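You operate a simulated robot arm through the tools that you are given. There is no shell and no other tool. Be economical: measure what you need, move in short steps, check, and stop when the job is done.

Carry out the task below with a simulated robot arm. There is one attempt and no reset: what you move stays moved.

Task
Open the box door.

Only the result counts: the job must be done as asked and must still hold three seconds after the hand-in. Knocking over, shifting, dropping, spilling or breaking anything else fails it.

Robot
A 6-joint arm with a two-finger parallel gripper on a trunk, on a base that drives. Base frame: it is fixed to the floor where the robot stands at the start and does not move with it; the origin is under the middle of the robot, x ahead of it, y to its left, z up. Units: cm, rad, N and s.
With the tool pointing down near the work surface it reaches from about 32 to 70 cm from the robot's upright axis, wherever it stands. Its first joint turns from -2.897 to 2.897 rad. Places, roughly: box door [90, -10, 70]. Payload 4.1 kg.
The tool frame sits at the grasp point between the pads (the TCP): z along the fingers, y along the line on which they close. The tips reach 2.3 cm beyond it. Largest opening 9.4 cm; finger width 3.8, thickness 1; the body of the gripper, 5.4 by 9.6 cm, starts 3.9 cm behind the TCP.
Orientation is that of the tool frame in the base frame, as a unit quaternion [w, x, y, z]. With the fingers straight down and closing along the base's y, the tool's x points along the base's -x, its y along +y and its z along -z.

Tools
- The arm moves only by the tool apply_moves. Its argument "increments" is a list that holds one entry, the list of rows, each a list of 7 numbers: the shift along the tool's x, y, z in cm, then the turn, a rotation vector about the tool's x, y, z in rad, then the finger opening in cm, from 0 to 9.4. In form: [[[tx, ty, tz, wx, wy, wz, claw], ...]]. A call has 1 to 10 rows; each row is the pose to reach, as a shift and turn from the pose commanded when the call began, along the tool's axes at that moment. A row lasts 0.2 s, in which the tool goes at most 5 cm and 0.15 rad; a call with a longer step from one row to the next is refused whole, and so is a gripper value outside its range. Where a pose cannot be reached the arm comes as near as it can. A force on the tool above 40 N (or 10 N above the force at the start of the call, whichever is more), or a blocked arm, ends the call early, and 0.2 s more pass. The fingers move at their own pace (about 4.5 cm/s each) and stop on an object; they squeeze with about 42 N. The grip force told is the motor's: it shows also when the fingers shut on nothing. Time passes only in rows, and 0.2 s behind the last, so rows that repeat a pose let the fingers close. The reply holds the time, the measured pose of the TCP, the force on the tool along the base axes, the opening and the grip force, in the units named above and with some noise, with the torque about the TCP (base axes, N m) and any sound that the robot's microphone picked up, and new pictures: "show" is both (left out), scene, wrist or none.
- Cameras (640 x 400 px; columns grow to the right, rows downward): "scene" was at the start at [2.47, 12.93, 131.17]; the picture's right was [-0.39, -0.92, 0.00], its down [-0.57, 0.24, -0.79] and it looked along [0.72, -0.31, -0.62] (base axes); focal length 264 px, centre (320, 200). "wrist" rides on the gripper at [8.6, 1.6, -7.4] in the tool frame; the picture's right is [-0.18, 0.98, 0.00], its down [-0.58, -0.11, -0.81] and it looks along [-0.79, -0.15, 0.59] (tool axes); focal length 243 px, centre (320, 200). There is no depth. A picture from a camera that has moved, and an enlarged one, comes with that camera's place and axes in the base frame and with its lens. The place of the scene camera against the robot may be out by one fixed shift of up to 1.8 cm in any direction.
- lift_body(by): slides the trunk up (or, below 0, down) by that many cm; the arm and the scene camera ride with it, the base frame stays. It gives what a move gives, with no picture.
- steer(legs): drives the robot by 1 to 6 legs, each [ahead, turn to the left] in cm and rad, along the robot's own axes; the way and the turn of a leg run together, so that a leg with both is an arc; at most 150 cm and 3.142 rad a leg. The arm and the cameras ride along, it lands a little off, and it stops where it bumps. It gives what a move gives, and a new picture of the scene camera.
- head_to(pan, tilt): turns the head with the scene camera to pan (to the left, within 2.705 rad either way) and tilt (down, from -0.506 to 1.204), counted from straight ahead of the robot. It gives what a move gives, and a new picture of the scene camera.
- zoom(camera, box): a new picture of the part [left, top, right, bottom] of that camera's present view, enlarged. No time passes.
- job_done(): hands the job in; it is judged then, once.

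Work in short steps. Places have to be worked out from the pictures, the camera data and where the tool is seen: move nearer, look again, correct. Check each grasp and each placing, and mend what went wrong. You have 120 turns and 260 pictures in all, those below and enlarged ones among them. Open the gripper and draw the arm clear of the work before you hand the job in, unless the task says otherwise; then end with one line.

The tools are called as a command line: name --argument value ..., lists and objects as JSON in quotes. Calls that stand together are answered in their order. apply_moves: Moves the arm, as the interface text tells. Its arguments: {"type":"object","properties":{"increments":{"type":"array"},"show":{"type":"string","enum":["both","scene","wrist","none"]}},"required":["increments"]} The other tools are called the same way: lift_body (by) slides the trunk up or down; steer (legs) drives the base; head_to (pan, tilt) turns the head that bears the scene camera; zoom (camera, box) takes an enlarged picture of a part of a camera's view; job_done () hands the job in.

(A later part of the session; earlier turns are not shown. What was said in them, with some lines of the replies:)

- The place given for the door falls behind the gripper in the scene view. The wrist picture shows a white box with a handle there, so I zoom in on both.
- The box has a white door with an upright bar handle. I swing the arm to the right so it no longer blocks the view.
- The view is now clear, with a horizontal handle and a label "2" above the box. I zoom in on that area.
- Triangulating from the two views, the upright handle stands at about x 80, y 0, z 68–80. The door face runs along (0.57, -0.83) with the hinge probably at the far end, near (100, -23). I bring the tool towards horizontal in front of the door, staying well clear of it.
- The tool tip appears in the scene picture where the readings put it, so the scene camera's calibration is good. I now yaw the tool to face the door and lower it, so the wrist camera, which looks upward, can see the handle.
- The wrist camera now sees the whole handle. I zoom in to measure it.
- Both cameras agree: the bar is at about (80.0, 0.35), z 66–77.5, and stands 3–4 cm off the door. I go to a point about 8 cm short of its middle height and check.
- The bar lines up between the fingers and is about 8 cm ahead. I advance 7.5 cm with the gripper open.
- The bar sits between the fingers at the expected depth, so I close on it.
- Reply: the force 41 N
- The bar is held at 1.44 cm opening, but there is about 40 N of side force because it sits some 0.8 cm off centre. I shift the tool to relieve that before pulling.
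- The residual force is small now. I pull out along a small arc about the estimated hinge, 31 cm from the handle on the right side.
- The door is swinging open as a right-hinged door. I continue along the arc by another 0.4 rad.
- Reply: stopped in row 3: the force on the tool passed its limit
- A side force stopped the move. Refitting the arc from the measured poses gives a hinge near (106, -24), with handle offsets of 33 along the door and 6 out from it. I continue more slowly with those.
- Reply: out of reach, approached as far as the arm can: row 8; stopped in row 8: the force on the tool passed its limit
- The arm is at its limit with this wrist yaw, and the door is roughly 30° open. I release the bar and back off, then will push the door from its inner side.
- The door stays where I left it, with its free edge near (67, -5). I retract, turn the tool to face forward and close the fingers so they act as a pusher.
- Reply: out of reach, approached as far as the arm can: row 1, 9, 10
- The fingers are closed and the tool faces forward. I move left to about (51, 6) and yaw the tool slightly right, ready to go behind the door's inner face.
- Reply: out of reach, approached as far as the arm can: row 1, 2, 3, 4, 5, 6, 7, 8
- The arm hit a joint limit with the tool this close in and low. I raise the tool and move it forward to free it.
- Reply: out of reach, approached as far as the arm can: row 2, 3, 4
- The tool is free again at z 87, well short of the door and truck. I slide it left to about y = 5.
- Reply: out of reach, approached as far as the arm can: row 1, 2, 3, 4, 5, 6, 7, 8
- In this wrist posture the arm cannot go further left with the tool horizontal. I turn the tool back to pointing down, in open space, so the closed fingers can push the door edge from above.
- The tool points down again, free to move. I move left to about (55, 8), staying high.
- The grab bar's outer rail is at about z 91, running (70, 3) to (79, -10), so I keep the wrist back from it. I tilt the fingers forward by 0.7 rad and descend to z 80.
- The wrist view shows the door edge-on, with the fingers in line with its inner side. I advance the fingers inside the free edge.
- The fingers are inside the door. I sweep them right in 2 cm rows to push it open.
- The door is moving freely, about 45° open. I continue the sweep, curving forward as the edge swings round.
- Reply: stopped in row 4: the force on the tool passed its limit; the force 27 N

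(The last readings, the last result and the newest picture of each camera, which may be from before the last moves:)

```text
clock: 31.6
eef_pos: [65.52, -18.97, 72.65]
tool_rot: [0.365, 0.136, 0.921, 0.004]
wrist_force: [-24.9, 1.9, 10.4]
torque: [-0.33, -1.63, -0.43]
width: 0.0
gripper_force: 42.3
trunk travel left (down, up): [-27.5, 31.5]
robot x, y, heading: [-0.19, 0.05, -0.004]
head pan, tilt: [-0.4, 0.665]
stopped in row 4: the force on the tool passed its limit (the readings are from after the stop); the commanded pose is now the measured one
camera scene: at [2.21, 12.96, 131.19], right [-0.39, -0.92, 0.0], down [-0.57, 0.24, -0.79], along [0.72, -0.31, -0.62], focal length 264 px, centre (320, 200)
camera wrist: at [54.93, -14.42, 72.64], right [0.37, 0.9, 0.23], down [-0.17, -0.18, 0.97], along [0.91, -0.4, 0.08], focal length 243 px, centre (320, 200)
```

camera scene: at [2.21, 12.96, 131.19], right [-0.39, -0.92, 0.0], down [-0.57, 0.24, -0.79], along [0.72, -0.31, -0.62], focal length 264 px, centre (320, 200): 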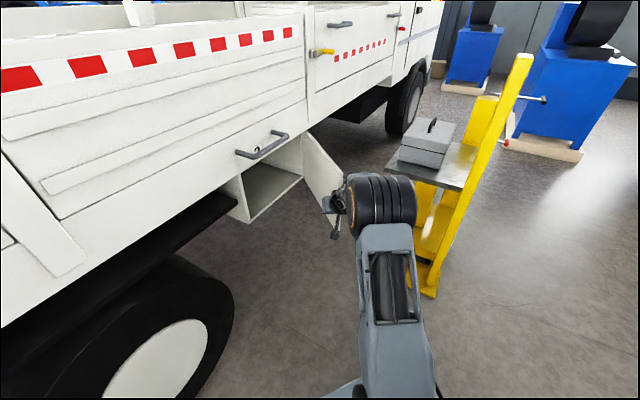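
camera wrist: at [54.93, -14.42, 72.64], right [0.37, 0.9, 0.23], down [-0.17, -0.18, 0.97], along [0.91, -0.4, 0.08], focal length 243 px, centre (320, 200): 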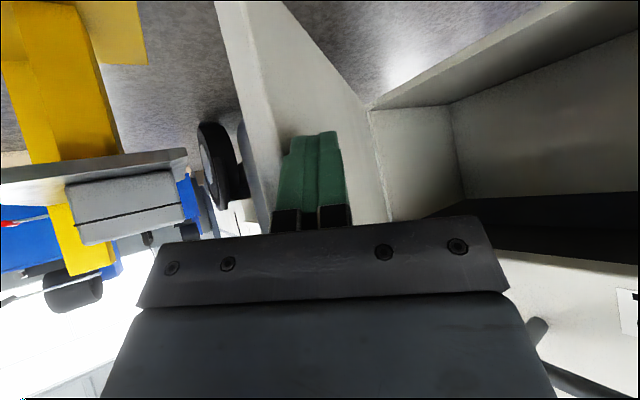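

The force is mainly along x, so the gripper body is probably butting against the door's edge. I ease off and yaw the tool right so only the fingers reach the inner face.

apply_moves --increments '[[[0.5, 0.6, -0.4, 0, 0, 0, 0], [0.7, 1.2, -0.6, 0.08, -0.01, 0.09, 0], [0.7, 1.5, -0.6, 0.16, -0.02, 0.18, 0], [0.7, 1.5, -0.6, 0.24, -0.04, 0.26, 0], [0.7, 1.5, -0.6, 0.33, -0.05, 0.36, 0]]]' --show "both"

```text
clock: 32.8
eef_pos: [65.28, -17.44, 72.53]
tool_rot: [0.352, 0.351, 0.863, -0.086]
wrist_force: [-0.2, 0.6, 0.3]
torque: [0.06, 0.03, 0.0]
width: 0.03
gripper_force: 42.1
out of reach, approached as far as the arm can: row 3, 4
trunk travel left (down, up): [-27.5, 31.5]
robot x, y, heading: [-0.35, -0.01, -0.004]
head pan, tilt: [-0.4, 0.665]
camera scene: at [2.53, 12.87, 131.17], right [-0.39, -0.92, 0.0], down [-0.57, 0.24, -0.79], along [0.72, -0.31, -0.62], focal length 264 px, centre (320, 200)
camera wrist: at [57.95, -8.34, 72.52], right [0.75, 0.63, 0.22], down [-0.22, -0.08, 0.97], along [0.62, -0.78, 0.08], focal length 243 px, centre (320, 200)
```

scene: 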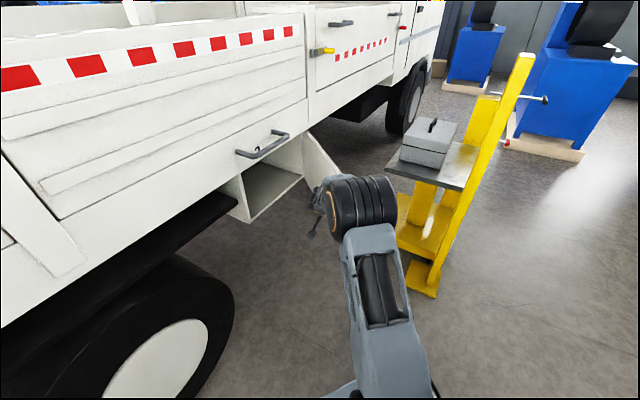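
wrist: 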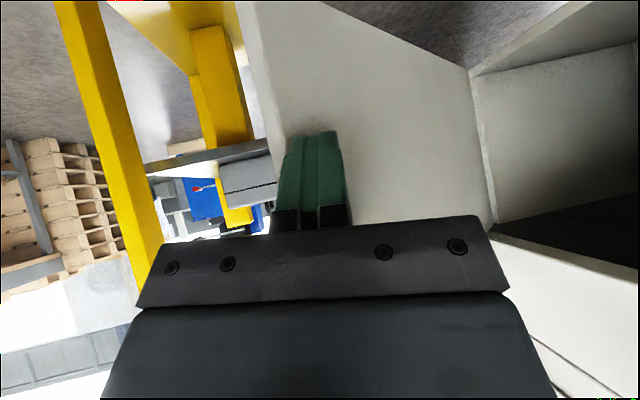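

The fingers now lie along the inner face near the free edge. I slide about 5 cm further in along the door, then push right.

apply_moves --increments '[[[-1.1, 1.8, 1.2, 0, 0, 0, 0], [-2.28, 3.7, 2.5, 0, 0, 0, 0], [-3.1, 2.5, 3.2, 0, 0, 0, 0], [-3.9, 1.2, 3.9, 0, 0, 0, 0], [-4.7, 0, 4.5, 0, 0, 0, 0], [-5.9, -0.9, 5.6, 0, 0, 0, 0], [-7.1, -1.8, 6.7, 0, 0, 0, 0], [-8.4, -2.7, 7.8, 0, 0, 0, 0]]]' --show "both"

```text
clock: 34.6
eef_pos: [72.09, -27.06, 72.19]
tool_rot: [0.353, 0.355, 0.862, -0.085]
wrist_force: [-0.4, 0.9, 0.4]
torque: [-0.01, 0.04, -0.02]
width: 0.0
gripper_force: 41.7
trunk travel left (down, up): [-27.5, 31.5]
robot x, y, heading: [-0.27, -0.08, -0.004]
head pan, tilt: [-0.4, 0.665]
camera scene: at [2.54, 12.9, 131.17], right [-0.39, -0.92, 0.0], down [-0.57, 0.24, -0.79], along [0.72, -0.31, -0.62], focal length 264 px, centre (320, 200)
camera wrist: at [64.76, -18.02, 72.13], right [0.75, 0.62, 0.23], down [-0.23, -0.08, 0.97], along [0.62, -0.78, 0.08], focal length 243 px, centre (320, 200)
```

scene: 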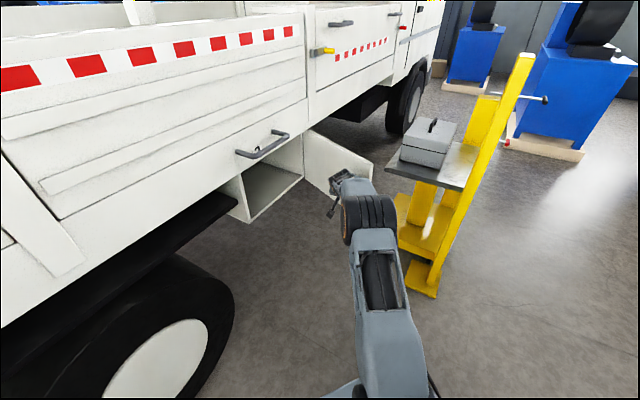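
wrist: 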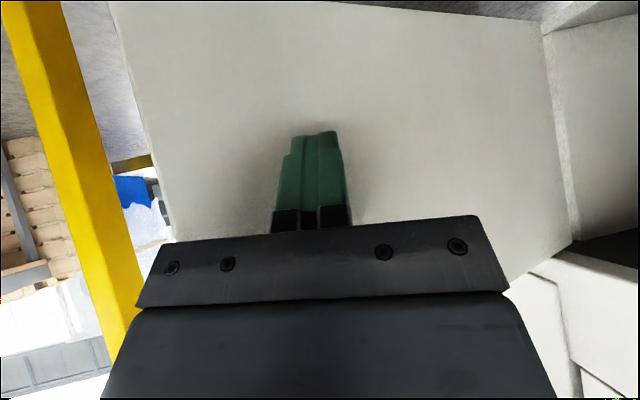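

The door is about 75° open and still clear of the cart. I push roughly 8 cm more to bring it to about 90°.

apply_moves --increments '[[[-0.9, -0.6, 0.8, 0, 0, 0, 0], [-1.8, -1.2, 1.6, 0, 0, 0, 0], [-2.7, -1.8, 2.4, 0, 0, 0, 0], [-3.6, -2.4, 3.2, 0, 0, 0, 0], [-4.5, -3.0, 4.0, 0, 0, 0, 0], [-5.4, -3.6, 4.8, 0, 0, 0, 0]]]' --show "both"

```text
clock: 36.0
eef_pos: [74.83, -34.72, 71.89]
tool_rot: [0.354, 0.355, 0.861, -0.085]
wrist_force: [-0.3, 0.1, 0.9]
torque: [0.01, 0.01, 0.0]
width: 0.0
gripper_force: 41.7
trunk travel left (down, up): [-27.5, 31.5]
robot x, y, heading: [-0.53, 0.1, -0.003]
head pan, tilt: [-0.4, 0.665]
camera scene: at [2.54, 12.89, 131.17], right [-0.39, -0.92, 0.0], down [-0.57, 0.24, -0.79], along [0.72, -0.31, -0.62], focal length 264 px, centre (320, 200)
camera wrist: at [67.54, -25.53, 71.98], right [0.75, 0.62, 0.23], down [-0.23, -0.08, 0.97], along [0.62, -0.78, 0.08], focal length 243 px, centre (320, 200)
```

scene: 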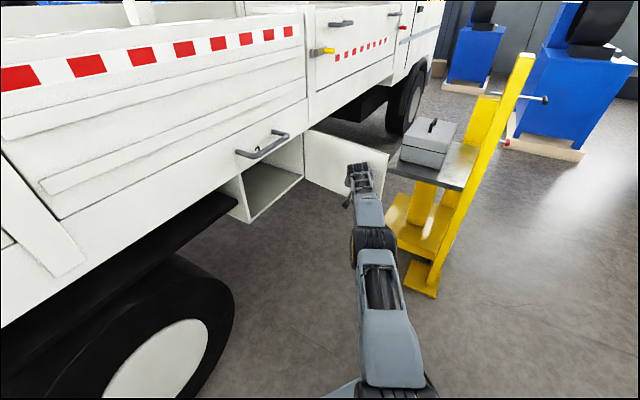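
wrist: 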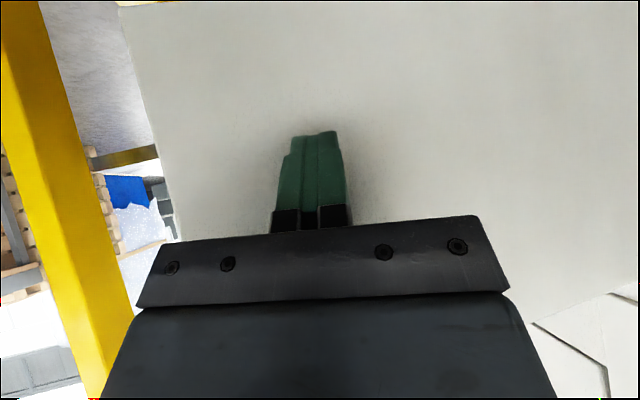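

The door stands about 90° open with no residual force. I back the tool away along its own axis and check.

apply_moves --increments '[[[0, 0, -2.5, 0, 0, 0, 0], [0, 0, -5, 0, 0, 0, 0], [0, 0, -8, 0, 0, 0, 0], [0, 0, -11, 0, 0, 0, 0], [0, 0, -14, 0, 0, 0, 2], [0, 0, -17, 0, 0, 0, 5], [0, 0, -20, 0, 0, 0, 8], [0, 0, -20, 0, 0, 0, 8]]]' --show "both"

zoom --camera "scene" --box '[220, 90, 480, 300]'

```text
clock: 37.8
eef_pos: [63.71, -26.65, 86.51]
tool_rot: [0.355, 0.355, 0.861, -0.085]
wrist_force: [0.4, -0.1, 0.5]
torque: [0.01, 0.03, -0.01]
width: 8.0
gripper_force: 0.1
trunk travel left (down, up): [-27.5, 31.5]
robot x, y, heading: [-0.22, -0.38, -0.007]
head pan, tilt: [-0.4, 0.665]
camera scene: at [2.52, 12.89, 131.17], right [-0.39, -0.92, 0.0], down [-0.57, 0.24, -0.79], along [0.72, -0.31, -0.62], focal length 264 px, centre (320, 200)
camera wrist: at [56.47, -17.57, 86.5], right [0.75, 0.62, 0.23], down [-0.23, -0.08, 0.97], along [0.62, -0.78, 0.08], focal length 243 px, centre (320, 200)
```

scene: 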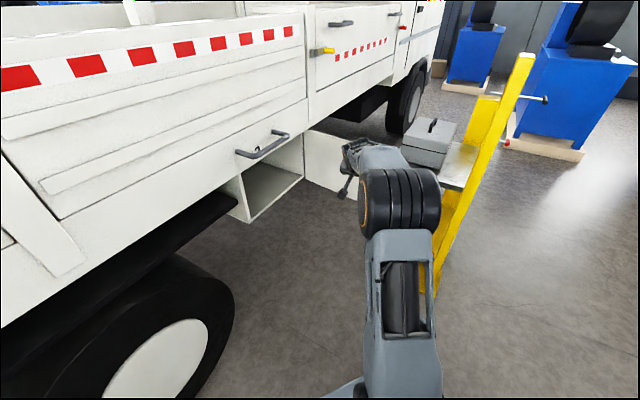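
wrist: 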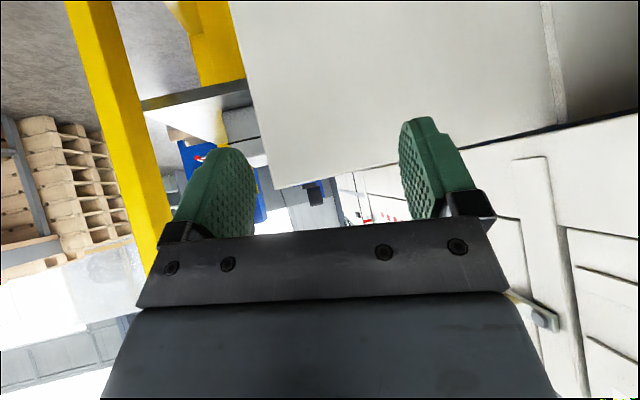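

```text
1.90 times, centred on (350, 195) of scene
camera zoom: at [2.52, 12.89, 131.17], right [-0.39, -0.92, 0.0], down [-0.57, 0.24, -0.79], along [0.72, -0.31, -0.62], focal length 503 px, centre (263, 210)
```

zoom: 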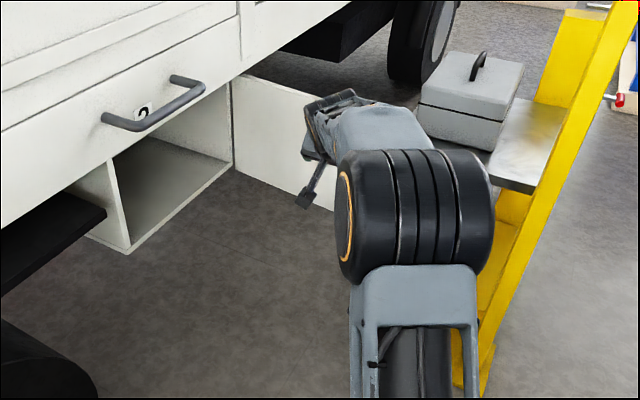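

The door stays wide open. I draw the arm further back and left to clear the view for a last check.

apply_moves --increments '[[[1.8, 1.4, -2.7, 0, 0, 0, 8], [3.6, 2.8, -5.4, 0, 0, 0, 8], [5.4, 4.2, -8.1, 0, 0, 0, 8], [7.2, 5.5, -10.8, 0, 0, 0, 8], [9.1, 6.9, -13.6, 0, 0, 0, 8], [9.1, 6.9, -13.6, 0, 0, 0, 8]]]' --show "scene"

```text
clock: 39.2
eef_pos: [56.28, -11.21, 91.06]
tool_rot: [0.353, 0.355, 0.862, -0.085]
wrist_force: [-0.3, 0.8, 1.3]
torque: [0.03, -0.02, 0.01]
width: 7.99
gripper_force: 0.1
trunk travel left (down, up): [-27.5, 31.5]
robot x, y, heading: [0.14, -0.14, -0.008]
head pan, tilt: [-0.4, 0.665]
camera scene: at [2.53, 12.9, 131.17], right [-0.39, -0.92, 0.0], down [-0.57, 0.24, -0.79], along [0.72, -0.31, -0.62], focal length 264 px, centre (320, 200)
```

scene: 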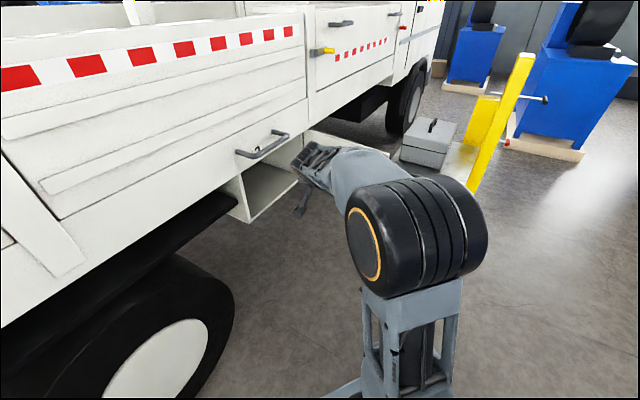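

The door is still open at about 90°, the toolbox and cart have not moved, and the open gripper is clear of the work. I hand the job in.

job_done

```text
The job is handed in.
```

I opened the box door to about 90°. It stayed there after I let go, and the gripper is open and drawn clear.
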